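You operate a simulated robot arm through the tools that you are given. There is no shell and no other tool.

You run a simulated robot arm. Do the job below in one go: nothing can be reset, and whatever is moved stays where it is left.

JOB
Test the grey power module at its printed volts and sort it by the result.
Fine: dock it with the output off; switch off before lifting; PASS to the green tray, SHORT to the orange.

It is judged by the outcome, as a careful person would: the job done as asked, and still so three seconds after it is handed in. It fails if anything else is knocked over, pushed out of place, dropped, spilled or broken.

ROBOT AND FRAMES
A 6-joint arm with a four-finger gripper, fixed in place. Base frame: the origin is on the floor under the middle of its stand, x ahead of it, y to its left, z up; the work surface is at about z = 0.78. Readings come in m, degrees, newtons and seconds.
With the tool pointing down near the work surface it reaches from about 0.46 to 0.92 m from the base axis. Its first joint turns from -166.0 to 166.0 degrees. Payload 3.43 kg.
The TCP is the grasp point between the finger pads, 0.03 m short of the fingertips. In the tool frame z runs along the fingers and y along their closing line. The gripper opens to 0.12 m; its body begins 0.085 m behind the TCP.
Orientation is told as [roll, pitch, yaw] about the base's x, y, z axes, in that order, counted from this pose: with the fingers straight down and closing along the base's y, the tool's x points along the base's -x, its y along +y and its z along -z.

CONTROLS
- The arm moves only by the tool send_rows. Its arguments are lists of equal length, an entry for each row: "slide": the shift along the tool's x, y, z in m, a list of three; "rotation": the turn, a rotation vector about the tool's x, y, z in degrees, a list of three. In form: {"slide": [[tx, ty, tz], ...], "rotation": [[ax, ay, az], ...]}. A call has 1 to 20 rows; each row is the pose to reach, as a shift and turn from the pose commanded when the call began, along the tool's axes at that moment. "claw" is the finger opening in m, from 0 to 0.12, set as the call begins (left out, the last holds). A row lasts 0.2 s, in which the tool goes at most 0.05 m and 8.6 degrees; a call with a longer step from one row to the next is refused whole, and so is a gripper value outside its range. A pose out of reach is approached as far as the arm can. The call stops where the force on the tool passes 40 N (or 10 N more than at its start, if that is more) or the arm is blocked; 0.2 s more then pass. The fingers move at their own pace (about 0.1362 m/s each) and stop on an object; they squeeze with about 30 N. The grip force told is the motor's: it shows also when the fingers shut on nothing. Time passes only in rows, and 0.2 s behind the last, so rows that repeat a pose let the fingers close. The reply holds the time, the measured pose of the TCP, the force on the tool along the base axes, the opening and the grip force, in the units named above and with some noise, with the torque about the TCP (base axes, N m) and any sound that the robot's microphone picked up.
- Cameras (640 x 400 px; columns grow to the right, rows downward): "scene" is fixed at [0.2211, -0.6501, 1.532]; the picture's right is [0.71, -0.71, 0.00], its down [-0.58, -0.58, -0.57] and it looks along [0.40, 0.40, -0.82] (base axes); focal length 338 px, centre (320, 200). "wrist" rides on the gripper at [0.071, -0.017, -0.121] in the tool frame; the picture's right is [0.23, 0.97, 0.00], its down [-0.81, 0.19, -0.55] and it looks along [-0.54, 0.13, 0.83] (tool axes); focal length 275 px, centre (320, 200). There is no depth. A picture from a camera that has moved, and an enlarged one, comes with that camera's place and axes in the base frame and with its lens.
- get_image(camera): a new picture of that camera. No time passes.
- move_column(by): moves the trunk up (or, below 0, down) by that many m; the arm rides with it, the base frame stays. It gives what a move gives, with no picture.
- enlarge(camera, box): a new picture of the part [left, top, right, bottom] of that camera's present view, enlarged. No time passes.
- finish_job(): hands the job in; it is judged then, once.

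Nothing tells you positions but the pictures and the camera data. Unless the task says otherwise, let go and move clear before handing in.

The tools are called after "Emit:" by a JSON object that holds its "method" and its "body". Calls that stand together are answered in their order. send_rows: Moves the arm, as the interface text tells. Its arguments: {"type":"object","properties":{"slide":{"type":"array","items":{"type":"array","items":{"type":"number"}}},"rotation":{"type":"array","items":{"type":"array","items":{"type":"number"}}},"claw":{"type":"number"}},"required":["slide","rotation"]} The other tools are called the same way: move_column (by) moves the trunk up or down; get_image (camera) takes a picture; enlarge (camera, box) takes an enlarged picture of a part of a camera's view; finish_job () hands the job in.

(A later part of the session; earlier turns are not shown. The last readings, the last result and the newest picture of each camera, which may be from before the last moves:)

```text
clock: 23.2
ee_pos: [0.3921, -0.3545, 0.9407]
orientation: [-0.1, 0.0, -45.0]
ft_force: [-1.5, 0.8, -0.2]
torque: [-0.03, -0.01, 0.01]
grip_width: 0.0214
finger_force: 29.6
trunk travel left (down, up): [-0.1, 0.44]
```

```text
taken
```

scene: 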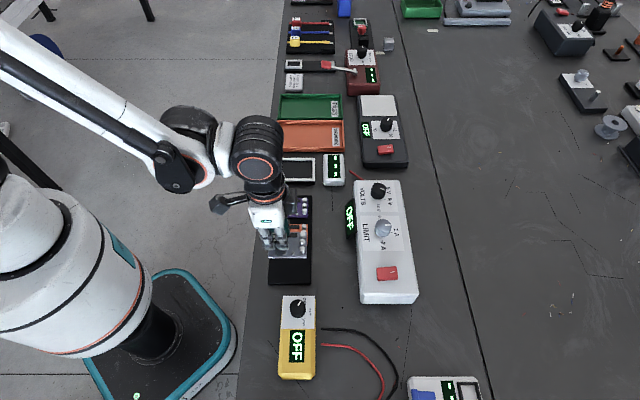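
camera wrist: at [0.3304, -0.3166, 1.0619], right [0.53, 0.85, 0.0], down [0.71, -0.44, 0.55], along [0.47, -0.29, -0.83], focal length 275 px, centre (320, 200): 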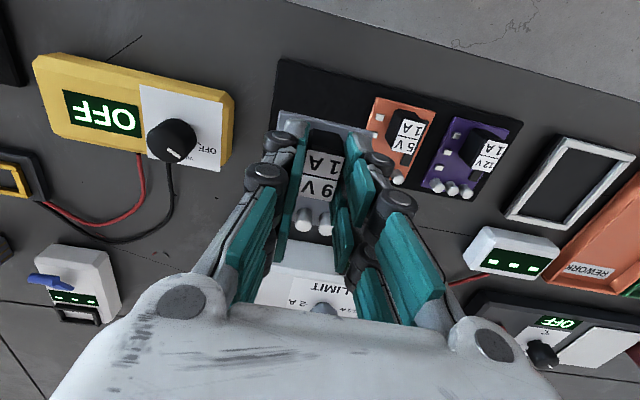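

The module is lifted cleanly. I'll move toward the dock and stop short to measure the dock frame.

Emit:
{"method": "send_rows", "body": {"slide": [[0, 0.03, 0], [0, 0.06, 0], [0, 0.09, 0], [0, 0.12, 0], [0, 0.15, 0], [0, 0.18, 0], [0, 0.18, 0]], "rotation": [[0, 0, 0], [0, 0, 0], [0, 0, 0], [0, 0, 0], [0, 0, 0], [0, 0, 0], [0, 0, 0]]}}

Emit:
{"method": "get_image", "body": {"camera": "wrist"}}

Emit:
{"method": "get_image", "body": {"camera": "scene"}}

```text
clock: 24.8
ee_pos: [0.5213, -0.2251, 0.9405]
orientation: [0.0, 0.0, -45.0]
ft_force: [0.3, 0.1, -1.4]
torque: [-0.01, 0.03, 0.0]
grip_width: 0.0213
finger_force: 30.3
trunk travel left (down, up): [-0.1, 0.44]
```

```text
taken
camera wrist: at [0.4598, -0.1865, 1.0624], right [0.53, 0.85, 0.0], down [0.71, -0.44, 0.55], along [0.47, -0.29, -0.83], focal length 275 px, centre (320, 200)
```

wrist: 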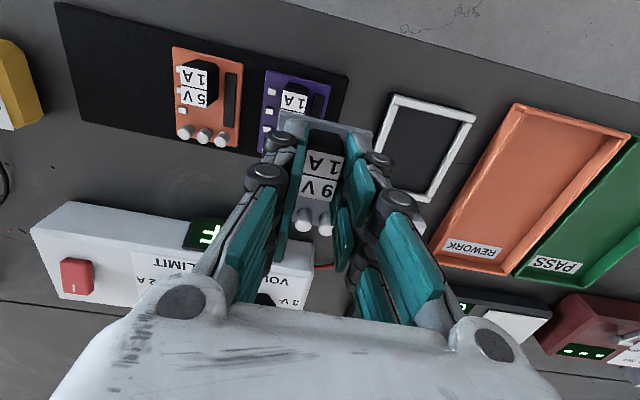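

```text
taken
```

scene: 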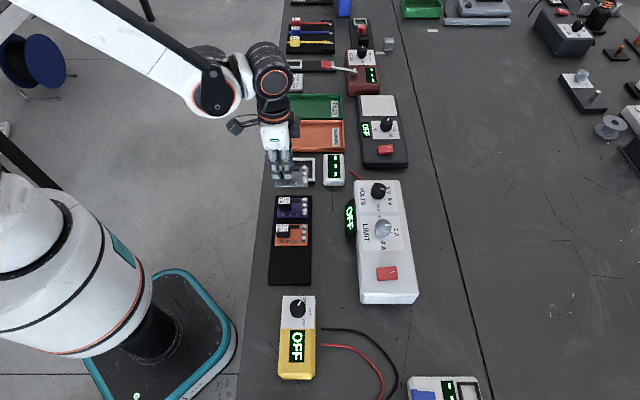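

Emit:
{"method": "enlarge", "body": {"camera": "wrist", "box": [355, 80, 495, 215]}}

Emit:
{"method": "enlarge", "body": {"camera": "wrist", "box": [255, 95, 395, 245]}}

```text
2.96 times, centred on (425, 148) of wrist
camera zoom: at [0.4598, -0.1865, 1.0624], right [0.53, 0.85, 0.0], down [0.71, -0.44, 0.55], along [0.47, -0.29, -0.83], focal length 816 px, centre (9, 356)
```

zoom: 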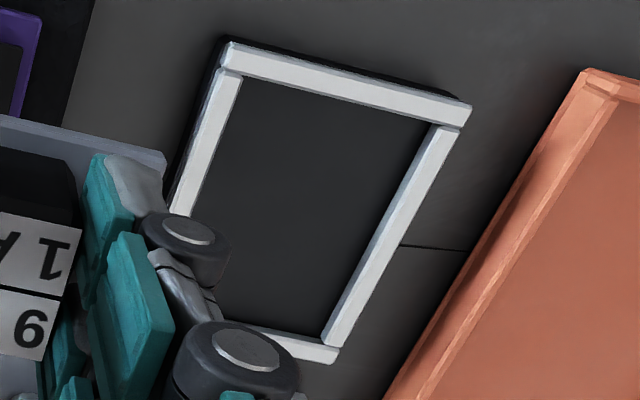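

```text
2.67 times, centred on (325, 170) of wrist
camera zoom: at [0.4598, -0.1865, 1.0624], right [0.53, 0.85, 0.0], down [0.71, -0.44, 0.55], along [0.47, -0.29, -0.83], focal length 734 px, centre (307, 280)
```

zoom: 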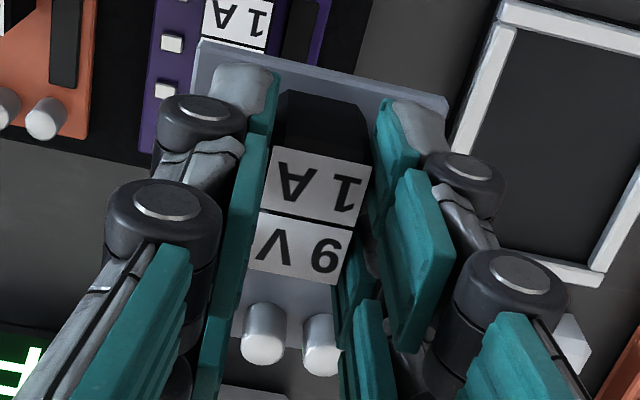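

Dock centre measures about e1=0.315, e2=0.550 with roughly 4 mm clearance around the board. I'll move over it, staying above the frame, and check alignment.

Emit:
{"method": "send_rows", "body": {"slide": [[0, 0.035, 0], [-0.001, 0.07, 0], [-0.0025, 0.105, 0], [-0.0025, 0.105, 0.03], [-0.0025, 0.105, 0.05], [-0.0025, 0.105, 0.065], [-0.0025, 0.105, 0.065]], "rotation": [[0, 0, 0], [0, 0, 0], [0, 0, 0], [0, 0, 0], [0, 0, 0], [0, 0, 0], [0, 0, 0]]}}

Emit:
{"method": "get_image", "body": {"camera": "wrist"}}

Emit:
{"method": "enlarge", "body": {"camera": "wrist", "box": [230, 60, 410, 230]}}

Emit:
{"method": "enlarge", "body": {"camera": "scene", "box": [250, 120, 350, 220]}}

```text
clock: 26.4
ee_pos: [0.596, -0.1532, 0.8731]
orientation: [0.0, 0.0, -45.0]
ft_force: [0.0, -0.8, -0.7]
torque: [0.03, 0.04, -0.02]
grip_width: 0.0216
finger_force: 30.1
trunk travel left (down, up): [-0.1, 0.44]
```

```text
taken
camera wrist: at [0.5346, -0.1155, 0.9945], right [0.53, 0.85, 0.0], down [0.71, -0.44, 0.55], along [0.47, -0.29, -0.83], focal length 275 px, centre (320, 200)
```

wrist: 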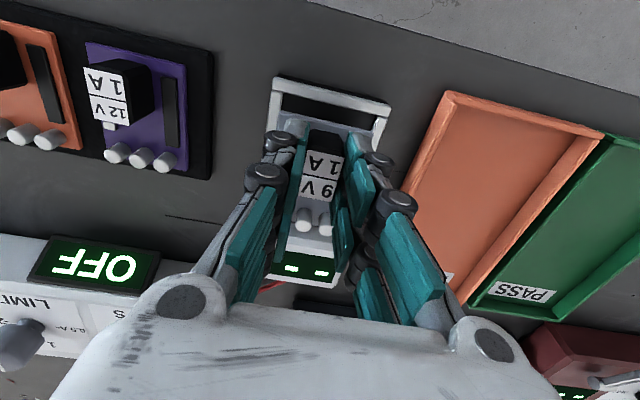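

```text
2.35 times, centred on (320, 145) of wrist
camera zoom: at [0.5346, -0.1155, 0.9945], right [0.53, 0.85, 0.0], down [0.71, -0.44, 0.55], along [0.47, -0.29, -0.83], focal length 648 px, centre (320, 329)
```

zoom: 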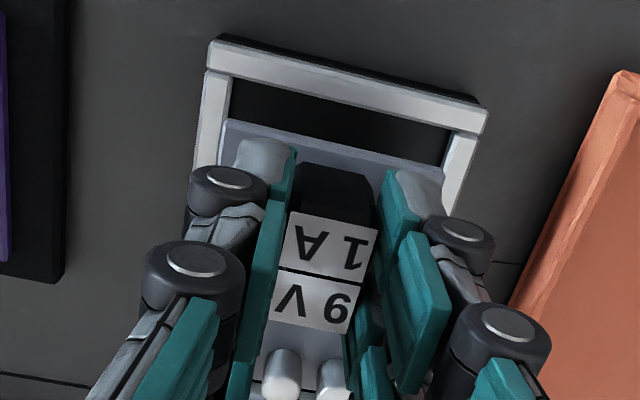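

```text
4.00 times, centred on (300, 170) of scene
camera zoom: at [0.2211, -0.6501, 1.532], right [0.71, -0.71, 0.0], down [-0.58, -0.58, -0.57], along [0.4, 0.4, -0.82], focal length 1350 px, centre (400, 320)
```

zoom: 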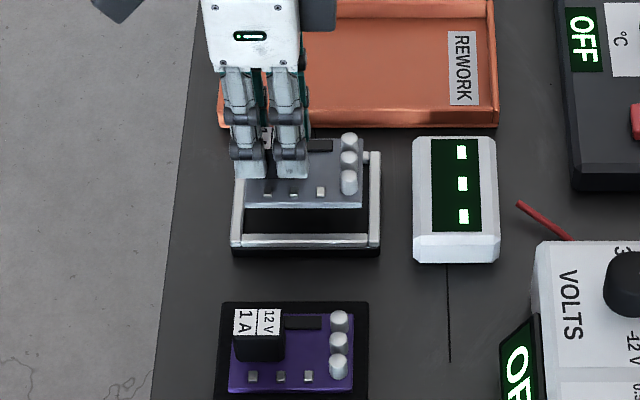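

Emit:
{"method": "enlarge", "body": {"camera": "wrist", "box": [265, 65, 325, 125]}}

Emit:
{"method": "enlarge", "body": {"camera": "wrist", "box": [340, 85, 400, 145]}}

Emit:
{"method": "enlarge", "body": {"camera": "scene", "box": [300, 150, 350, 190]}}

Emit:
{"method": "enlarge", "body": {"camera": "scene", "box": [300, 145, 360, 195]}}

```text
6.67 times, centred on (295, 95) of wrist
camera zoom: at [0.5346, -0.1155, 0.9945], right [0.53, 0.85, 0.0], down [0.71, -0.44, 0.55], along [0.47, -0.29, -0.83], focal length 1835 px, centre (487, 900)
```

zoom: 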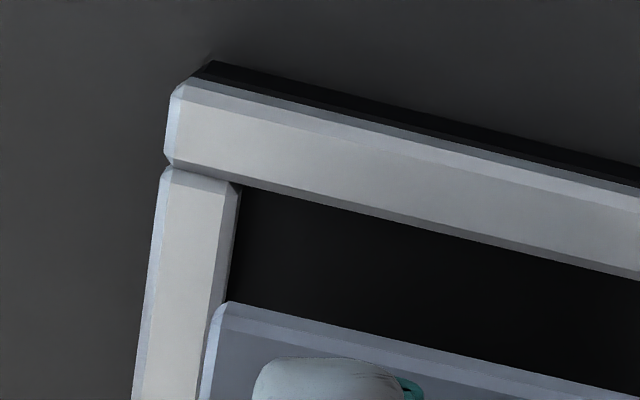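

```text
6.67 times, centred on (370, 115) of wrist
camera zoom: at [0.5346, -0.1155, 0.9945], right [0.53, 0.85, 0.0], down [0.71, -0.44, 0.55], along [0.47, -0.29, -0.83], focal length 1835 px, centre (-13, 767)
```

zoom: 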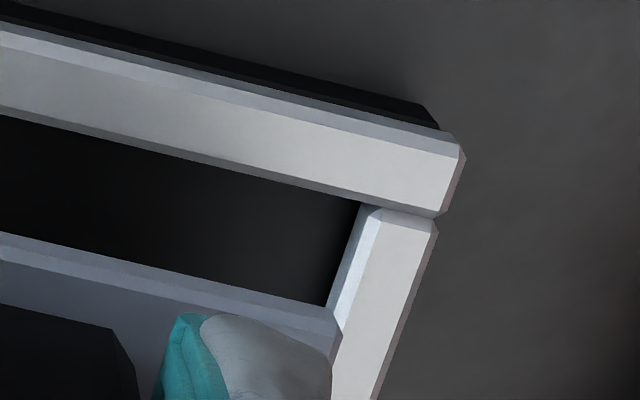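

```text
10.00 times, centred on (325, 170) of scene
camera zoom: at [0.2211, -0.6501, 1.532], right [0.71, -0.71, 0.0], down [-0.58, -0.58, -0.57], along [0.4, 0.4, -0.82], focal length 3376 px, centre (270, 500)
```

zoom: 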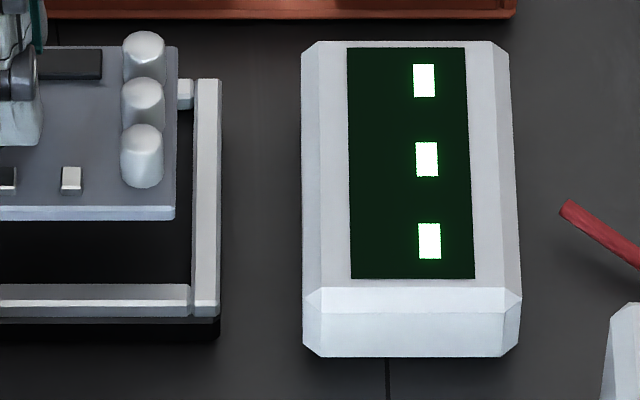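

```text
8.00 times, centred on (330, 170) of scene
camera zoom: at [0.2211, -0.6501, 1.532], right [0.71, -0.71, 0.0], down [-0.58, -0.58, -0.57], along [0.4, 0.4, -0.82], focal length 2701 px, centre (240, 440)
```

zoom: 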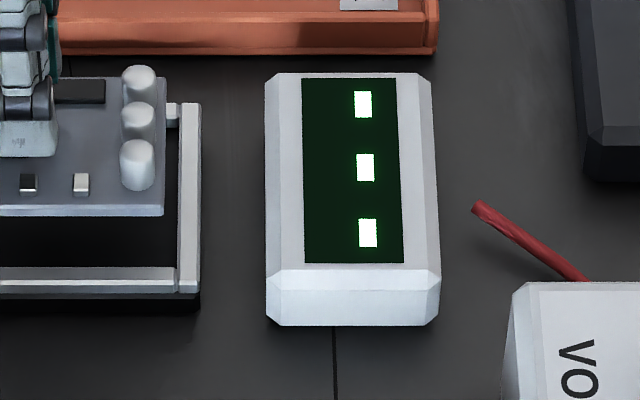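

The frame centre is about 3 mm further in e1 than the board; e2 and yaw are aligned. I'll correct that and lower the board slowly into the recess.

Emit:
{"method": "send_rows", "body": {"slide": [[-0.0004, 0.0031, 0], [-0.0004, 0.0031, 0.008], [-0.0004, 0.0031, 0.014], [-0.0004, 0.0031, 0.018], [-0.0004, 0.0031, 0.018]], "rotation": [[0, 0, 0], [0, 0, 0], [0, 0, 0], [0, 0, 0], [0, 0, 0]]}}

Emit:
{"method": "enlarge", "body": {"camera": "wrist", "box": [240, 90, 410, 230]}}

Emit:
{"method": "enlarge", "body": {"camera": "scene", "box": [265, 140, 345, 200]}}

```text
clock: 27.6
ee_pos: [0.5975, -0.1519, 0.8572]
orientation: [0.1, 0.0, -44.9]
ft_force: [-0.3, -0.4, -0.5]
torque: [0.0, 0.03, 0.01]
grip_width: 0.0213
finger_force: 29.9
trunk travel left (down, up): [-0.1, 0.44]
```

```text
2.86 times, centred on (325, 160) of wrist
camera zoom: at [0.5367, -0.113, 0.9788], right [0.53, 0.85, 0.0], down [0.71, -0.44, 0.55], along [0.47, -0.29, -0.83], focal length 786 px, centre (306, 314)
```

zoom: 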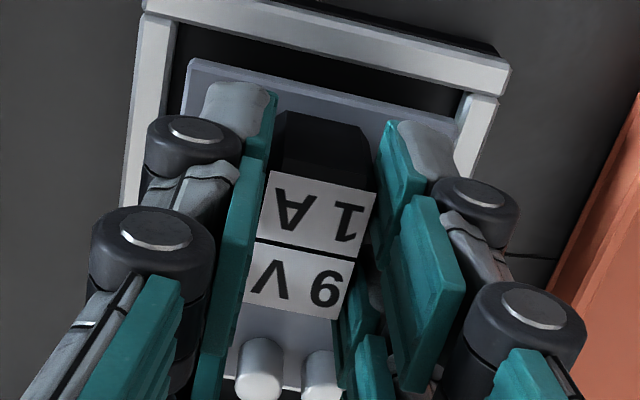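

```text
6.67 times, centred on (305, 170) of scene
camera zoom: at [0.2211, -0.6501, 1.532], right [0.71, -0.71, 0.0], down [-0.58, -0.58, -0.57], along [0.4, 0.4, -0.82], focal length 2251 px, centre (420, 400)
```

zoom: 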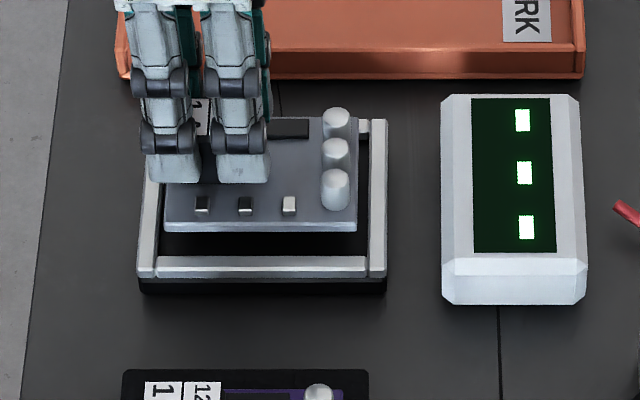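

The board is centred in the recess with 3–5 mm to spare on each side. I'll lower further in small steps until it touches the floor.

Emit:
{"method": "send_rows", "body": {"slide": [[0, 0, 0.004], [0, 0, 0.008], [0, 0, 0.011], [0, 0, 0.011]], "rotation": [[0, 0, 0], [0, 0, 0], [0, 0, 0], [0, 0, 0]]}}

Emit:
{"method": "enlarge", "body": {"camera": "scene", "box": [265, 140, 345, 200]}}

```text
clock: 28.6
ee_pos: [0.5968, -0.1521, 0.8456]
orientation: [0.0, 0.0, -45.1]
ft_force: [-0.3, 0.3, -1.1]
torque: [-0.02, 0.04, 0.03]
grip_width: 0.0214
finger_force: 30.1
trunk travel left (down, up): [-0.1, 0.44]
```

```text
6.67 times, centred on (305, 170) of scene
camera zoom: at [0.2211, -0.6501, 1.532], right [0.71, -0.71, 0.0], down [-0.58, -0.58, -0.57], along [0.4, 0.4, -0.82], focal length 2251 px, centre (420, 400)
```

zoom: 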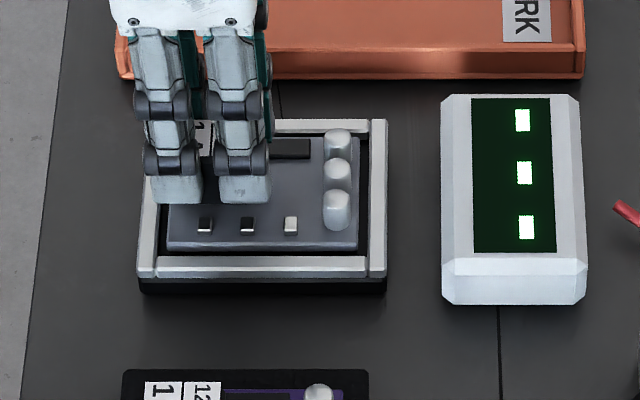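

Emit:
{"method": "send_rows", "body": {"slide": [[0, 0, 0.001], [0, 0, 0.002], [0, 0, 0.003], [0, 0, 0.003]], "rotation": [[0, 0, 0], [0, 0, 0], [0, 0, 0], [0, 0, 0]]}}

```text
clock: 29.6
ee_pos: [0.5965, -0.1522, 0.8439]
orientation: [0.0, 0.0, -45.0]
ft_force: [-0.1, -0.2, -0.4]
torque: [0.02, 0.0, 0.0]
grip_width: 0.0215
finger_force: 29.7
trunk travel left (down, up): [-0.1, 0.44]
```

Emit:
{"method": "send_rows", "body": {"slide": [[0, 0, 0.001], [0, 0, 0.002], [0, 0, 0.002]], "rotation": [[0, 0, 0], [0, 0, 0], [0, 0, 0]]}}

Emit:
{"method": "enlarge", "body": {"camera": "scene", "box": [265, 140, 345, 200]}}

```text
clock: 30.4
ee_pos: [0.5968, -0.1524, 0.8426]
orientation: [0.0, -0.1, -45.0]
ft_force: [5.2, -0.5, 34.3]
torque: [-0.11, -0.18, 0.06]
grip_width: 0.0214
finger_force: 30.2
trunk travel left (down, up): [-0.1, 0.44]
```

```text
6.67 times, centred on (305, 170) of scene
camera zoom: at [0.2211, -0.6501, 1.532], right [0.71, -0.71, 0.0], down [-0.58, -0.58, -0.57], along [0.4, 0.4, -0.82], focal length 2251 px, centre (420, 400)
```

zoom: 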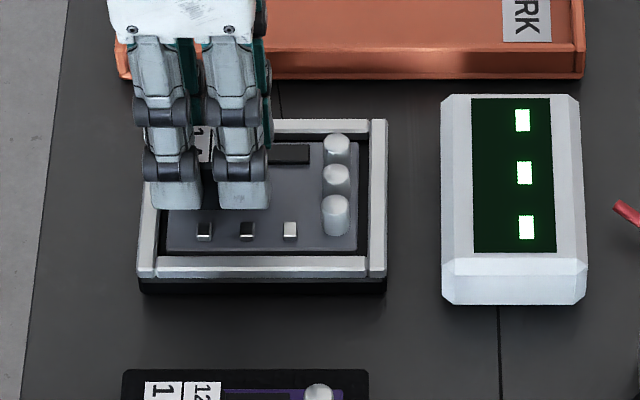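

The board has touched the floor (34 N). I'll ease the pressure off slightly, then open the fingers.

Emit:
{"method": "send_rows", "body": {"slide": [[0, 0, -0.0009], [0, 0, -0.0009]], "rotation": [[0, 0, 0], [0, 0, 0]]}}

```text
clock: 31.0
ee_pos: [0.5983, -0.1515, 0.8428]
orientation: [0.0, 0.1, -45.0]
ft_force: [2.9, -0.9, 22.0]
torque: [0.03, -0.11, 0.06]
grip_width: 0.0216
finger_force: 30.6
trunk travel left (down, up): [-0.1, 0.44]
```

Emit:
{"method": "send_rows", "body": {"slide": [[0, 0, -0.001], [0, 0, -0.0015], [0, 0, -0.0015]], "rotation": [[0, 0, 0], [0, 0, 0], [0, 0, 0]]}}

```text
clock: 31.8
ee_pos: [0.5979, -0.1538, 0.8429]
orientation: [0.0, 0.0, -45.0]
ft_force: [-0.1, -0.7, 0.6]
torque: [0.01, 0.02, -0.03]
grip_width: 0.0213
finger_force: 30.5
trunk travel left (down, up): [-0.1, 0.44]
```

Load is about zero. Opening and rising straight up.

Emit:
{"method": "send_rows", "body": {"slide": [[0, 0, 0], [0, 0, 0], [0, 0, -0.02], [0, 0, -0.05], [0, 0, -0.09], [0, 0, -0.13], [0, 0, -0.13]], "rotation": [[0, 0, 0], [0, 0, 0], [0, 0, 0], [0, 0, 0], [0, 0, 0], [0, 0, 0], [0, 0, 0]], "claw": 0.05}}

Emit:
{"method": "get_image", "body": {"camera": "wrist"}}

Emit:
{"method": "enlarge", "body": {"camera": "wrist", "box": [250, 50, 400, 200]}}

Emit:
{"method": "enlarge", "body": {"camera": "scene", "box": [265, 140, 345, 200]}}

```text
clock: 33.4
ee_pos: [0.595, -0.1526, 0.9736]
orientation: [0.0, 0.0, -45.0]
ft_force: [-0.6, -0.7, -0.4]
torque: [0.01, -0.03, -0.02]
grip_width: 0.0499
finger_force: 0.1
trunk travel left (down, up): [-0.1, 0.44]
```

```text
taken
camera wrist: at [0.5341, -0.1143, 1.0941], right [0.53, 0.85, 0.0], down [0.71, -0.44, 0.55], along [0.47, -0.29, -0.83], focal length 275 px, centre (320, 200)
```

wrist: 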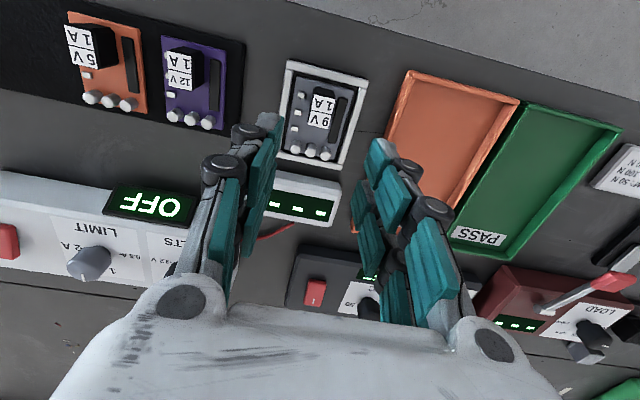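

```text
2.67 times, centred on (325, 125) of wrist
camera zoom: at [0.5341, -0.1143, 1.0941], right [0.53, 0.85, 0.0], down [0.71, -0.44, 0.55], along [0.47, -0.29, -0.83], focal length 734 px, centre (307, 400)
```

zoom: 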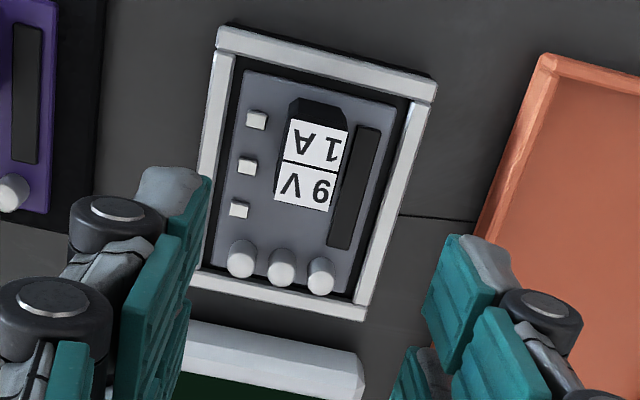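

```text
6.67 times, centred on (305, 170) of scene
camera zoom: at [0.2211, -0.6501, 1.532], right [0.71, -0.71, 0.0], down [-0.58, -0.58, -0.57], along [0.4, 0.4, -0.82], focal length 2251 px, centre (420, 400)
```

zoom: 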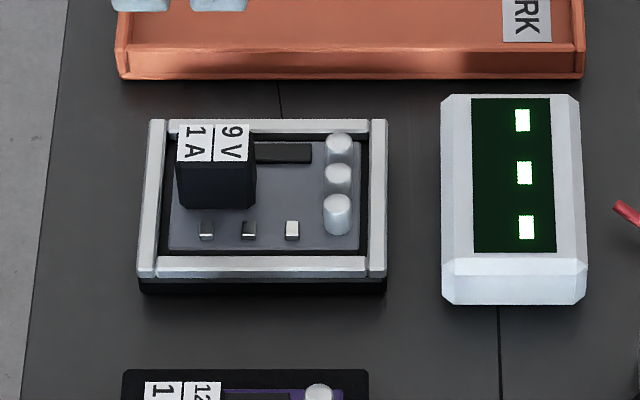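

The grey module sits flat and centred in the dock, output still OFF. Next I'll close the fingers and go to the supply's red switch for a close look.

Emit:
{"method": "send_rows", "body": {"slide": [[-0.0233, -0.0368, 0], [-0.0467, -0.0736, 0], [-0.07, -0.1103, 0], [-0.0933, -0.1471, 0], [-0.1167, -0.1839, 0], [-0.14, -0.2207, 0], [-0.1633, -0.2574, 0], [-0.1867, -0.2942, 0], [-0.21, -0.331, 0], [-0.21, -0.331, 0]], "rotation": [[0, 0, 0], [0, 0, 0], [0, 0, 0], [0, 0, 0], [0, 0, 0], [0, 0, 0], [0, 0, 0], [0, 0, 0], [0, 0, 0], [0, 0, 0]], "claw": 0.0}}

Emit:
{"method": "get_image", "body": {"camera": "wrist"}}

Emit:
{"method": "enlarge", "body": {"camera": "wrist", "box": [250, 60, 410, 200]}}

Emit:
{"method": "get_image", "body": {"camera": "scene"}}

```text
clock: 35.6
ee_pos: [0.5125, -0.5352, 0.9738]
orientation: [0.0, 0.1, -45.0]
ft_force: [-0.3, -0.3, 0.6]
torque: [0.01, -0.01, 0.01]
grip_width: 0.0
finger_force: 30.5
trunk travel left (down, up): [-0.1, 0.44]
```

```text
taken
camera wrist: at [0.4508, -0.4952, 1.0958], right [0.53, 0.85, 0.0], down [0.71, -0.44, 0.55], along [0.47, -0.29, -0.83], focal length 275 px, centre (320, 200)
```

wrist: 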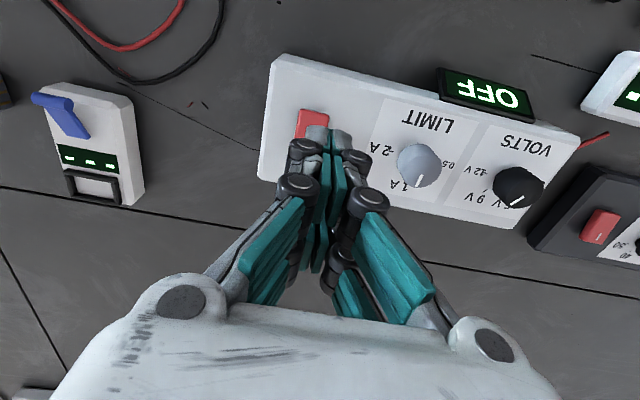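

```text
2.86 times, centred on (330, 130) of wrist
camera zoom: at [0.4508, -0.4952, 1.0958], right [0.53, 0.85, 0.0], down [0.71, -0.44, 0.55], along [0.47, -0.29, -0.83], focal length 786 px, centre (291, 400)
```

zoom: 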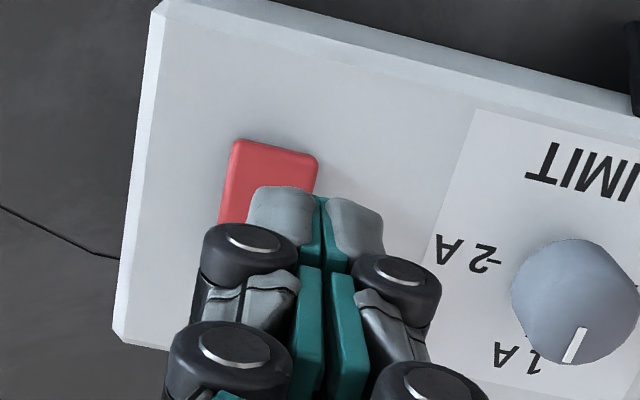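

```text
taken
```

scene: 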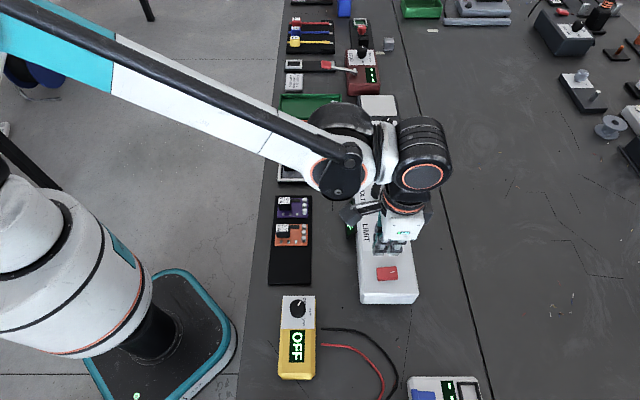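

The switch spans e1≈-0.033…-0.006, e2≈0.740…0.782 with the "I" mark at its far (+e2) end. I'll bring one fingertip pair over that far end and press gently.

Emit:
{"method": "send_rows", "body": {"slide": [[-0.023, -0.002, 0], [-0.0465, -0.004, 0], [-0.0465, -0.004, 0.03], [-0.0465, -0.004, 0.06], [-0.0465, -0.004, 0.078], [-0.0465, -0.004, 0.078]], "rotation": [[0, 0, 0], [0, 0, 0], [0, 0, 0], [0, 0, 0], [0, 0, 0], [0, 0, 0]]}}

Emit:
{"method": "get_image", "body": {"camera": "wrist"}}

Emit:
{"method": "enlarge", "body": {"camera": "wrist", "box": [250, 80, 410, 220]}}

Emit:
{"method": "enlarge", "body": {"camera": "scene", "box": [340, 200, 440, 310]}}

```text
clock: 37.0
ee_pos: [0.5426, -0.5716, 0.8953]
orientation: [0.0, 0.0, -45.0]
ft_force: [-0.2, 0.7, -0.3]
torque: [-0.01, -0.03, 0.03]
grip_width: 0.0
finger_force: 29.7
trunk travel left (down, up): [-0.1, 0.44]
```

```text
taken
camera wrist: at [0.481, -0.5334, 1.0166], right [0.53, 0.85, 0.0], down [0.71, -0.44, 0.55], along [0.47, -0.29, -0.83], focal length 275 px, centre (320, 200)
```

wrist: 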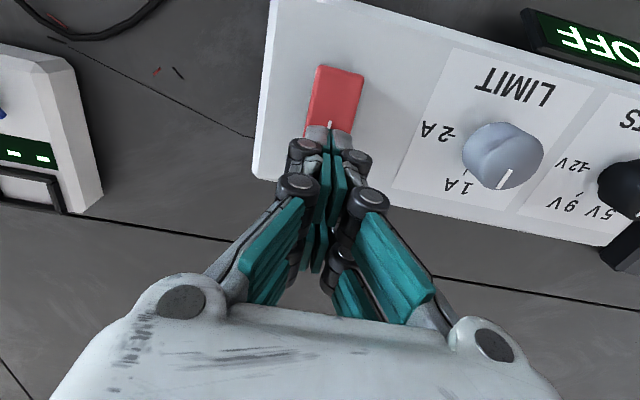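

```text
2.86 times, centred on (330, 150) of wrist
camera zoom: at [0.481, -0.5334, 1.0166], right [0.53, 0.85, 0.0], down [0.71, -0.44, 0.55], along [0.47, -0.29, -0.83], focal length 786 px, centre (291, 343)
```

zoom: 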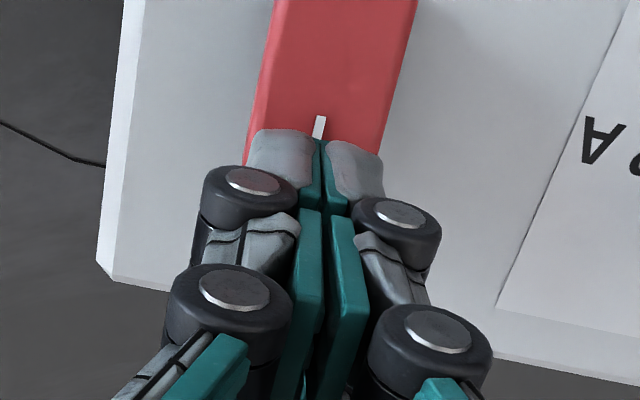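

```text
3.64 times, centred on (390, 255) of scene
camera zoom: at [0.2211, -0.6501, 1.532], right [0.71, -0.71, 0.0], down [-0.58, -0.58, -0.57], along [0.4, 0.4, -0.82], focal length 1228 px, centre (66, 0)
```

zoom: 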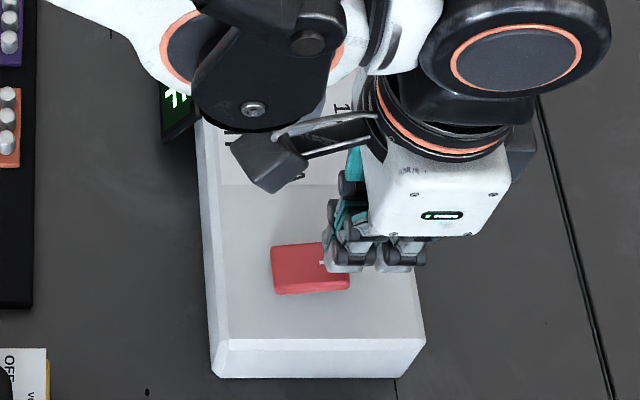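

The fingertips are over the "I" end. I'll lower in small steps and watch force and sound.

Emit:
{"method": "send_rows", "body": {"slide": [[0, 0, 0.002], [0, 0, 0.004], [0, 0, 0.006], [0, 0, 0.008], [0, 0, 0.01]], "rotation": [[0, 0, 0], [0, 0, 0], [0, 0, 0], [0, 0, 0], [0, 0, 0]]}}

```text
clock: 38.2
ee_pos: [0.543, -0.5707, 0.8838]
orientation: [0.1, 0.0, -45.0]
ft_force: [-0.8, 0.1, 0.7]
torque: [0.0, -0.03, 0.0]
grip_width: 0.0001
finger_force: 29.3
trunk travel left (down, up): [-0.1, 0.44]
```

Emit:
{"method": "send_rows", "body": {"slide": [[0, 0, 0.0015], [0, 0, 0.003], [0, 0, 0.0045], [0, 0, 0.006]], "rotation": [[0, 0, 0], [0, 0, 0], [0, 0, 0], [0, 0, 0]]}}

Emit:
{"method": "enlarge", "body": {"camera": "scene", "box": [340, 200, 440, 310]}}

```text
clock: 39.2
ee_pos: [0.5418, -0.5703, 0.8812]
orientation: [0.0, -0.2, -45.0]
ft_force: [5.9, -9.9, 21.5]
torque: [0.09, 0.19, 0.06]
grip_width: 0.0058
finger_force: 33.2
trunk travel left (down, up): [-0.1, 0.44]
```

```text
3.64 times, centred on (390, 255) of scene
camera zoom: at [0.2211, -0.6501, 1.532], right [0.71, -0.71, 0.0], down [-0.58, -0.58, -0.57], along [0.4, 0.4, -0.82], focal length 1228 px, centre (66, 0)
```

zoom: 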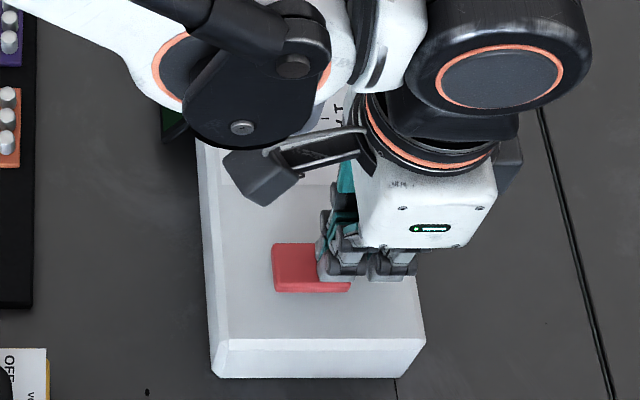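

Contact is made (about 22 N) but no click yet. I'll press a little further.

Emit:
{"method": "send_rows", "body": {"slide": [[0, 0, 0.001], [0, 0, 0.002], [0, 0, 0.003]], "rotation": [[0, 0, 0], [0, 0, 0], [0, 0, 0]]}}

Emit:
{"method": "enlarge", "body": {"camera": "wrist", "box": [250, 80, 410, 220]}}

Emit:
{"method": "enlarge", "body": {"camera": "scene", "box": [340, 200, 440, 310]}}

```text
clock: 39.6
ee_pos: [0.5429, -0.5715, 0.8802]
orientation: [0.0, -0.1, -45.1]
ft_force: [5.3, -9.5, 13.0]
torque: [-0.02, 0.06, 0.02]
grip_width: 0.006
finger_force: 33.1
trunk travel left (down, up): [-0.1, 0.44]
stopped in row 2: the force on the tool passed its limit at 44 N (the readings are from after the stop); the commanded pose is now the measured one
```

```text
2.86 times, centred on (330, 150) of wrist
camera zoom: at [0.4804, -0.5323, 1.0016], right [0.53, 0.85, 0.0], down [0.71, -0.44, 0.56], along [0.47, -0.29, -0.83], focal length 786 px, centre (291, 343)
```

zoom: 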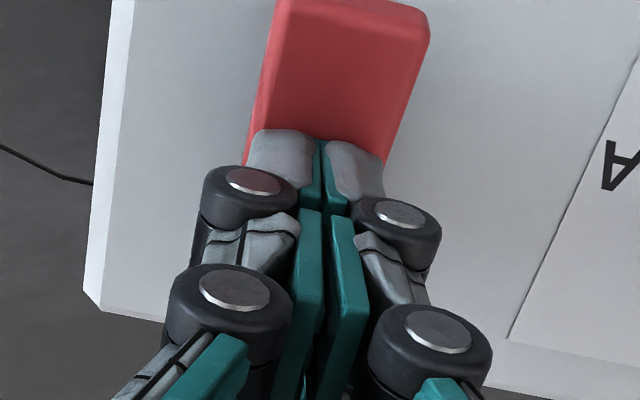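

```text
3.64 times, centred on (390, 255) of scene
camera zoom: at [0.2211, -0.6501, 1.532], right [0.71, -0.71, 0.0], down [-0.58, -0.58, -0.57], along [0.4, 0.4, -0.82], focal length 1228 px, centre (66, 0)
```

zoom: 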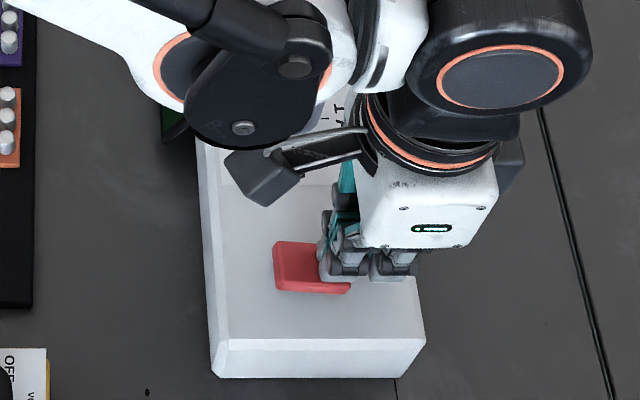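

The rocker looks flipped (near end now raised). I'll rise and look at the displays.

Emit:
{"method": "send_rows", "body": {"slide": [[0, 0, -0.02], [0, 0, -0.05], [0, 0, -0.08], [0, 0, -0.08]], "rotation": [[0, 0, 0], [0, 0, 0], [0, 0, 0], [0, 0, 0]]}}

Emit:
{"method": "get_image", "body": {"camera": "wrist"}}

Emit:
{"method": "get_image", "body": {"camera": "scene"}}

Emit:
{"method": "enlarge", "body": {"camera": "scene", "box": [260, 140, 360, 220]}}

```text
clock: 40.6
ee_pos: [0.5389, -0.57, 0.9596]
orientation: [-0.1, 0.0, -45.1]
ft_force: [-0.2, 0.3, -0.1]
torque: [-0.02, -0.02, 0.04]
grip_width: 0.0001
finger_force: 33.0
trunk travel left (down, up): [-0.1, 0.44]
```

```text
taken
camera wrist: at [0.4776, -0.5315, 1.0825], right [0.53, 0.85, 0.0], down [0.71, -0.44, 0.55], along [0.47, -0.29, -0.83], focal length 275 px, centre (320, 200)
```

wrist: 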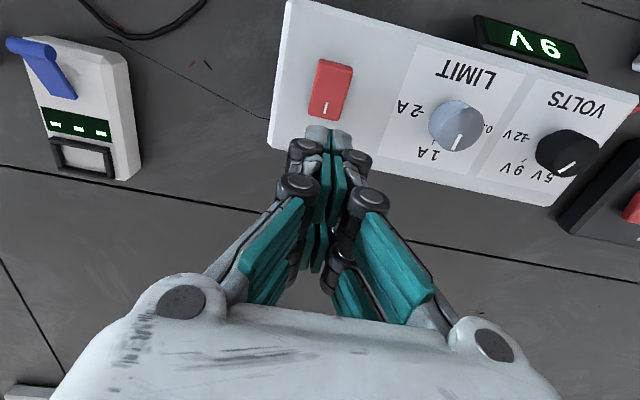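

```text
taken
```

scene: 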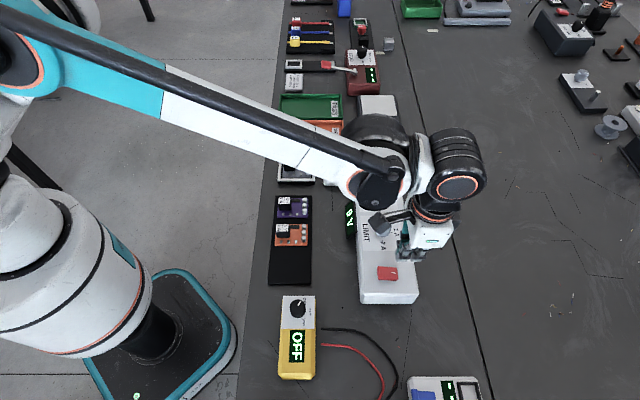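

```text
5.00 times, centred on (310, 180) of scene
camera zoom: at [0.2211, -0.6501, 1.532], right [0.71, -0.71, 0.0], down [-0.58, -0.58, -0.57], along [0.4, 0.4, -0.82], focal length 1688 px, centre (370, 300)
```

zoom: 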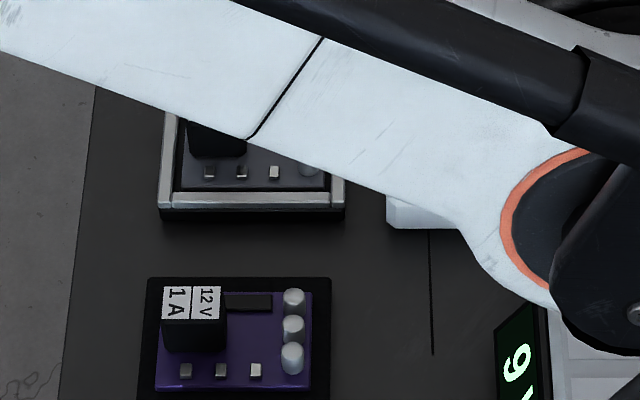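

The supply shows 9 V — the output is on. The arm hides the tester, so I'll move to view it with the wrist camera.

Emit:
{"method": "send_rows", "body": {"slide": [[0.025, 0.035, -0.01], [0.05, 0.07, -0.02], [0.075, 0.105, -0.03], [0.104, 0.142, -0.04], [0.104, 0.142, -0.04]], "rotation": [[0, 0, 0], [0, 0, 0], [0, 0, 0], [0, 0, 0], [0, 0, 0]]}}

Emit:
{"method": "get_image", "body": {"camera": "wrist"}}

Emit:
{"method": "get_image", "body": {"camera": "scene"}}

```text
clock: 41.8
ee_pos: [0.5694, -0.3928, 0.9985]
orientation: [0.0, -0.1, -45.2]
ft_force: [0.0, 1.1, 0.2]
torque: [0.0, 0.02, 0.01]
grip_width: 0.0
finger_force: 33.4
trunk travel left (down, up): [-0.1, 0.44]
```

```text
taken
camera wrist: at [0.5075, -0.3545, 1.1191], right [0.53, 0.85, 0.0], down [0.71, -0.44, 0.55], along [0.47, -0.29, -0.83], focal length 275 px, centre (320, 200)
```

wrist: 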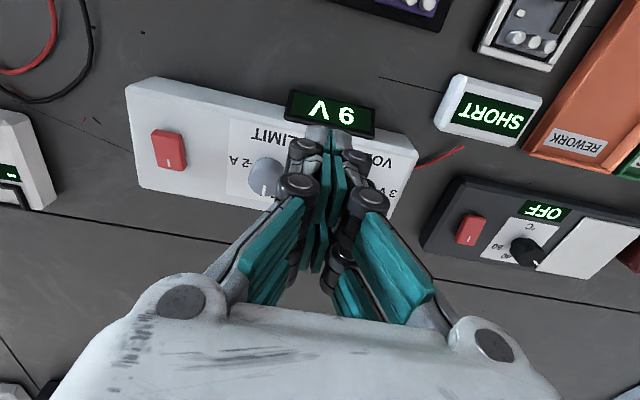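

```text
taken
```

scene: 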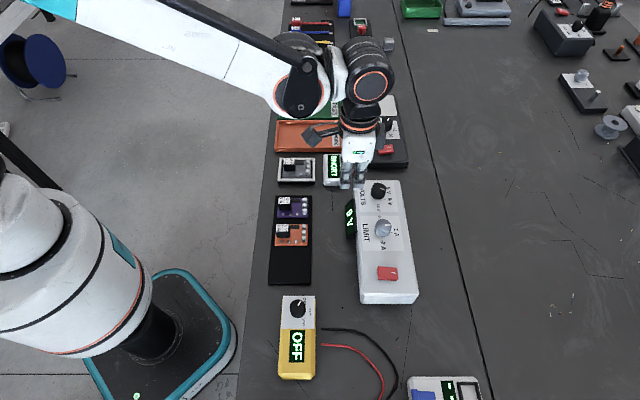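

Emit:
{"method": "enlarge", "body": {"camera": "wrist", "box": [420, 60, 560, 160]}}

Emit:
{"method": "enlarge", "body": {"camera": "scene", "box": [260, 140, 430, 310]}}

Emit:
{"method": "enlarge", "body": {"camera": "scene", "box": [345, 240, 435, 310]}}

```text
4.00 times, centred on (490, 110) of wrist
camera zoom: at [0.5075, -0.3545, 1.1191], right [0.53, 0.85, 0.0], down [0.71, -0.44, 0.55], along [0.47, -0.29, -0.83], focal length 1101 px, centre (-360, 560)
```

zoom: 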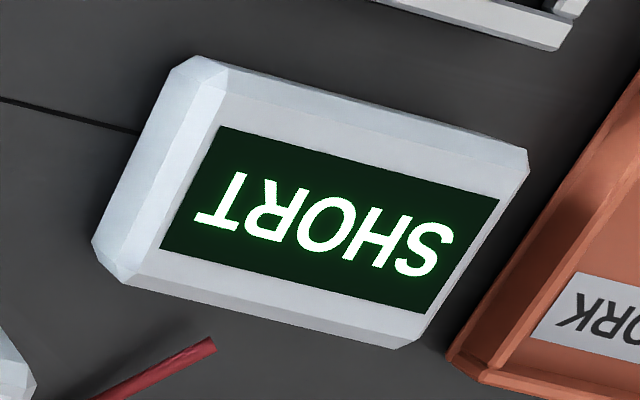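

```text
2.35 times, centred on (345, 225) of scene
camera zoom: at [0.2211, -0.6501, 1.532], right [0.71, -0.71, 0.0], down [-0.58, -0.58, -0.57], along [0.4, 0.4, -0.82], focal length 794 px, centre (261, 141)
```

zoom: 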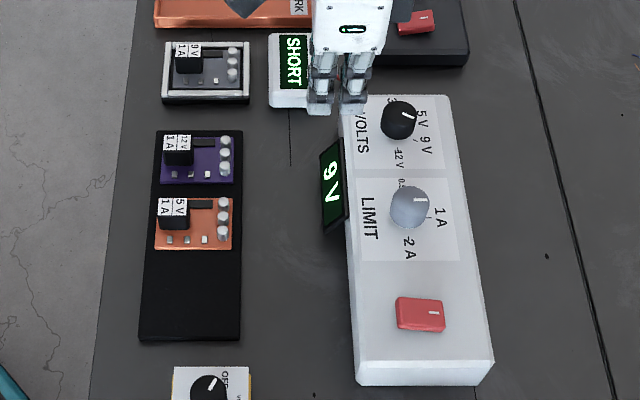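

```text
5.71 times, centred on (390, 275) of scene
camera zoom: at [0.2211, -0.6501, 1.532], right [0.71, -0.71, 0.0], down [-0.58, -0.58, -0.57], along [0.4, 0.4, -0.82], focal length 1929 px, centre (-80, -229)
```

zoom: 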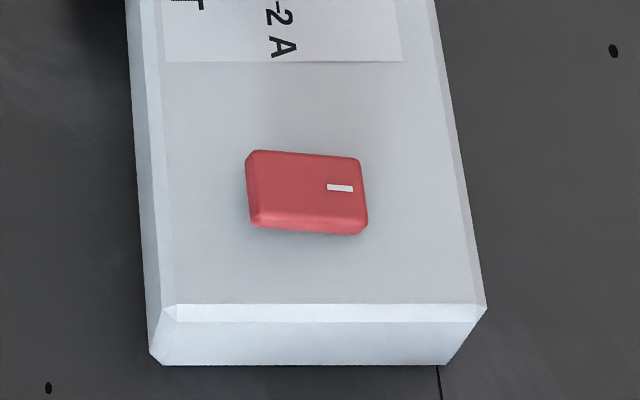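

The tester reads SHORT at 9 V, so this module goes to the orange tray. First I'll switch the output off: move over the near (-e2) end of the rocker.

Emit:
{"method": "send_rows", "body": {"slide": [[-0.0136, -0.0362, 0], [-0.0272, -0.0724, 0], [-0.0409, -0.1085, 0], [-0.0545, -0.1447, 0], [-0.0545, -0.1447, 0.04], [-0.0545, -0.1447, 0.08], [-0.0545, -0.1447, 0.1], [-0.0545, -0.1447, 0.1]], "rotation": [[0, 0, 0], [0, 0, 0], [0, 0, 0], [0, 0, 0], [0, 0, 0], [0, 0, 0], [0, 0, 0], [0, 0, 0]]}}

Emit:
{"method": "get_image", "body": {"camera": "wrist"}}

Emit:
{"method": "enlarge", "body": {"camera": "scene", "box": [340, 200, 440, 310]}}

Emit:
{"method": "enlarge", "body": {"camera": "scene", "box": [270, 140, 360, 200]}}

```text
clock: 43.6
ee_pos: [0.5046, -0.5377, 0.8949]
orientation: [0.0, -0.2, -45.0]
ft_force: [0.3, -0.7, 0.7]
torque: [0.0, 0.01, 0.02]
grip_width: 0.0
finger_force: 33.4
trunk travel left (down, up): [-0.1, 0.44]
```

```text
taken
camera wrist: at [0.4439, -0.4992, 1.0165], right [0.53, 0.85, 0.0], down [0.71, -0.44, 0.55], along [0.47, -0.29, -0.83], focal length 275 px, centre (320, 200)
```

wrist: 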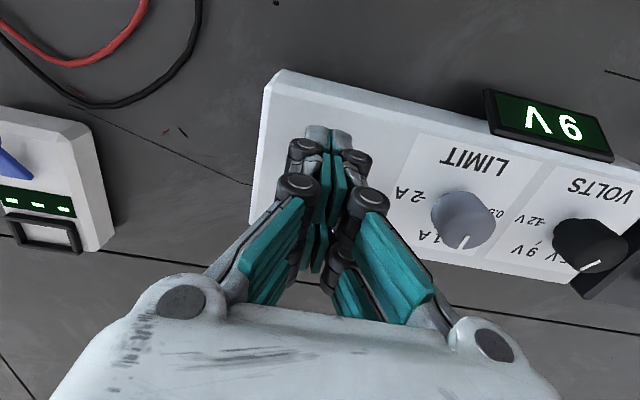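

```text
3.64 times, centred on (390, 255) of scene
camera zoom: at [0.2211, -0.6501, 1.532], right [0.71, -0.71, 0.0], down [-0.58, -0.58, -0.57], along [0.4, 0.4, -0.82], focal length 1228 px, centre (66, 0)
```

zoom: 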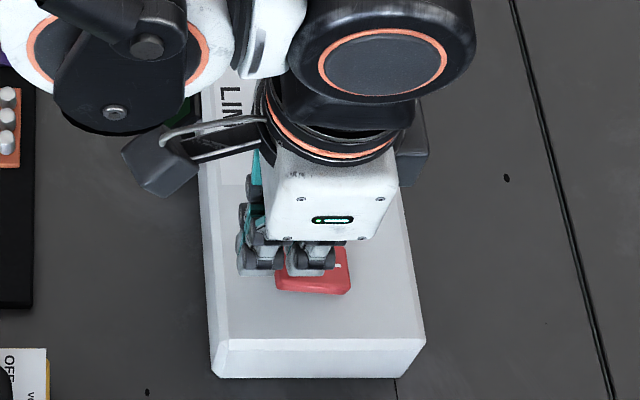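

```text
6.67 times, centred on (315, 170) of scene
camera zoom: at [0.2211, -0.6501, 1.532], right [0.71, -0.71, 0.0], down [-0.58, -0.58, -0.57], along [0.4, 0.4, -0.82], focal length 2251 px, centre (353, 400)
```

zoom: 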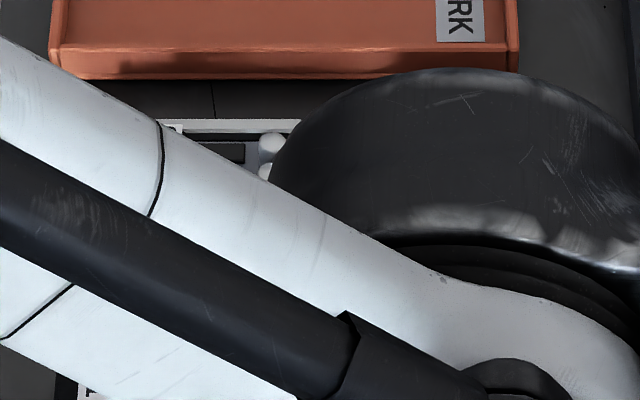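

I'm over the near end of the rocker. I'll shift 3 mm toward that end and press down in small steps.

Emit:
{"method": "send_rows", "body": {"slide": [[0.003, 0.002, 0], [0.003, 0.002, 0.003], [0.003, 0.002, 0.006], [0.003, 0.002, 0.009], [0.003, 0.002, 0.011], [0.003, 0.002, 0.0125], [0.003, 0.002, 0.014]], "rotation": [[0, 0, 0], [0, 0, 0], [0, 0, 0], [0, 0, 0], [0, 0, 0], [0, 0, 0], [0, 0, 0]]}}

Emit:
{"method": "get_image", "body": {"camera": "wrist"}}

```text
clock: 45.2
ee_pos: [0.5046, -0.5349, 0.8853]
orientation: [0.0, -0.1, -45.1]
ft_force: [-0.3, -0.1, 0.2]
torque: [0.0, -0.02, -0.02]
grip_width: 0.0
finger_force: 33.5
trunk travel left (down, up): [-0.1, 0.44]
```

```text
taken
camera wrist: at [0.4434, -0.4962, 1.0071], right [0.53, 0.85, 0.0], down [0.71, -0.44, 0.55], along [0.47, -0.29, -0.83], focal length 275 px, centre (320, 200)
```

wrist: 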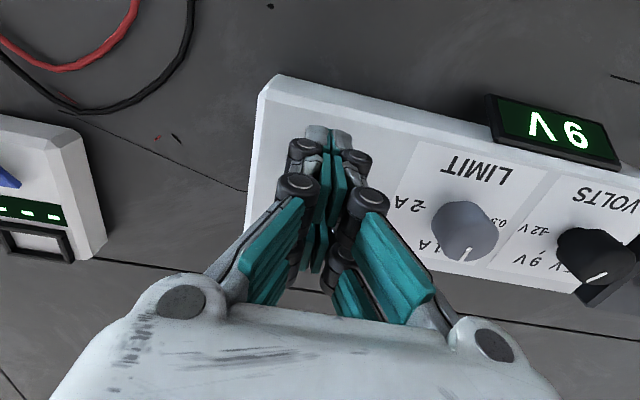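

Emit:
{"method": "send_rows", "body": {"slide": [[0, 0, 0.0015], [0, 0, 0.003], [0, 0, 0.0045], [0, 0, 0.0045]], "rotation": [[0, 0, 0], [0, 0, 0], [0, 0, 0], [0, 0, 0]]}}

Emit:
{"method": "get_image", "body": {"camera": "wrist"}}

```text
clock: 46.2
ee_pos: [0.5037, -0.5343, 0.8806]
orientation: [0.0, -0.1, -45.0]
ft_force: [-0.4, 0.5, 0.3]
torque: [-0.01, 0.03, 0.02]
grip_width: 0.0
finger_force: 33.7
trunk travel left (down, up): [-0.1, 0.44]
```

```text
taken
camera wrist: at [0.4428, -0.4958, 1.0023], right [0.53, 0.85, 0.0], down [0.71, -0.44, 0.55], along [0.47, -0.29, -0.83], focal length 275 px, centre (320, 200)
```

wrist: 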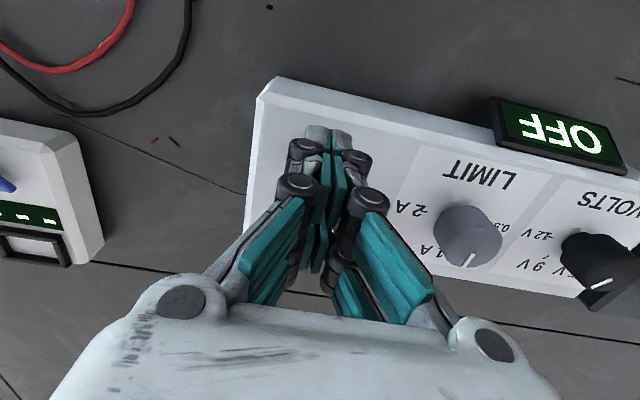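

The supply now shows OFF. I'll rise and confirm from above before going back to the dock.

Emit:
{"method": "send_rows", "body": {"slide": [[0, 0, -0.02], [0, 0, -0.05], [0, 0, -0.09], [0, 0, -0.09]], "rotation": [[0, 0, 0], [0, 0, 0], [0, 0, 0], [0, 0, 0]]}}

Emit:
{"method": "send_rows", "body": {"slide": [[0.0228, 0.0372, 0], [0.0456, 0.0743, 0], [0.0683, 0.1115, 0], [0.0911, 0.1487, 0], [0.1139, 0.1858, 0], [0.1367, 0.223, 0], [0.1594, 0.2602, 0], [0.1822, 0.2973, 0], [0.205, 0.3345, 0], [0.205, 0.3345, 0]], "rotation": [[0, 0, 0], [0, 0, 0], [0, 0, 0], [0, 0, 0], [0, 0, 0], [0, 0, 0], [0, 0, 0], [0, 0, 0], [0, 0, 0], [0, 0, 0]], "claw": 0.05}}

Emit:
{"method": "get_image", "body": {"camera": "wrist"}}

Emit:
{"method": "get_image", "body": {"camera": "scene"}}

```text
clock: 47.2
ee_pos: [0.5048, -0.5336, 0.9705]
orientation: [0.0, -0.1, -45.0]
ft_force: [-0.6, -0.2, 0.4]
torque: [0.02, -0.04, -0.01]
grip_width: 0.0001
finger_force: 33.0
trunk travel left (down, up): [-0.1, 0.44]
```

```text
clock: 49.4
ee_pos: [0.6, -0.1501, 0.9685]
orientation: [-0.1, -0.1, -45.2]
ft_force: [-0.2, 0.4, -0.4]
torque: [-0.06, 0.05, -0.01]
grip_width: 0.0502
finger_force: 0.0
trunk travel left (down, up): [-0.1, 0.44]
```

```text
taken
camera wrist: at [0.5376, -0.1109, 1.0899], right [0.53, 0.85, 0.0], down [0.71, -0.44, 0.55], along [0.47, -0.29, -0.83], focal length 275 px, centre (320, 200)
```

wrist: 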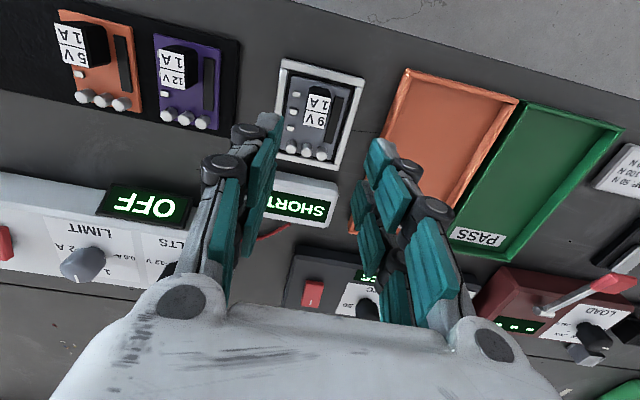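

```text
taken
```

scene: 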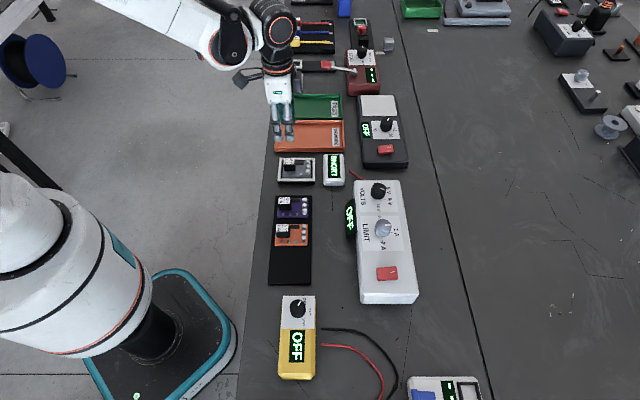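

The supply is OFF and the tester holds SHORT. Now I'll align over the module's block again.

Emit:
{"method": "enlarge", "body": {"camera": "wrist", "box": [250, 50, 400, 200]}}

```text
2.67 times, centred on (325, 125) of wrist
camera zoom: at [0.5376, -0.1109, 1.0899], right [0.53, 0.85, 0.0], down [0.71, -0.44, 0.55], along [0.47, -0.29, -0.83], focal length 734 px, centre (307, 400)
```

zoom: 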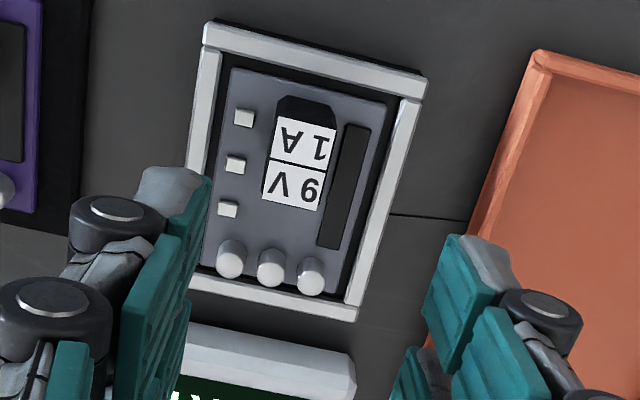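

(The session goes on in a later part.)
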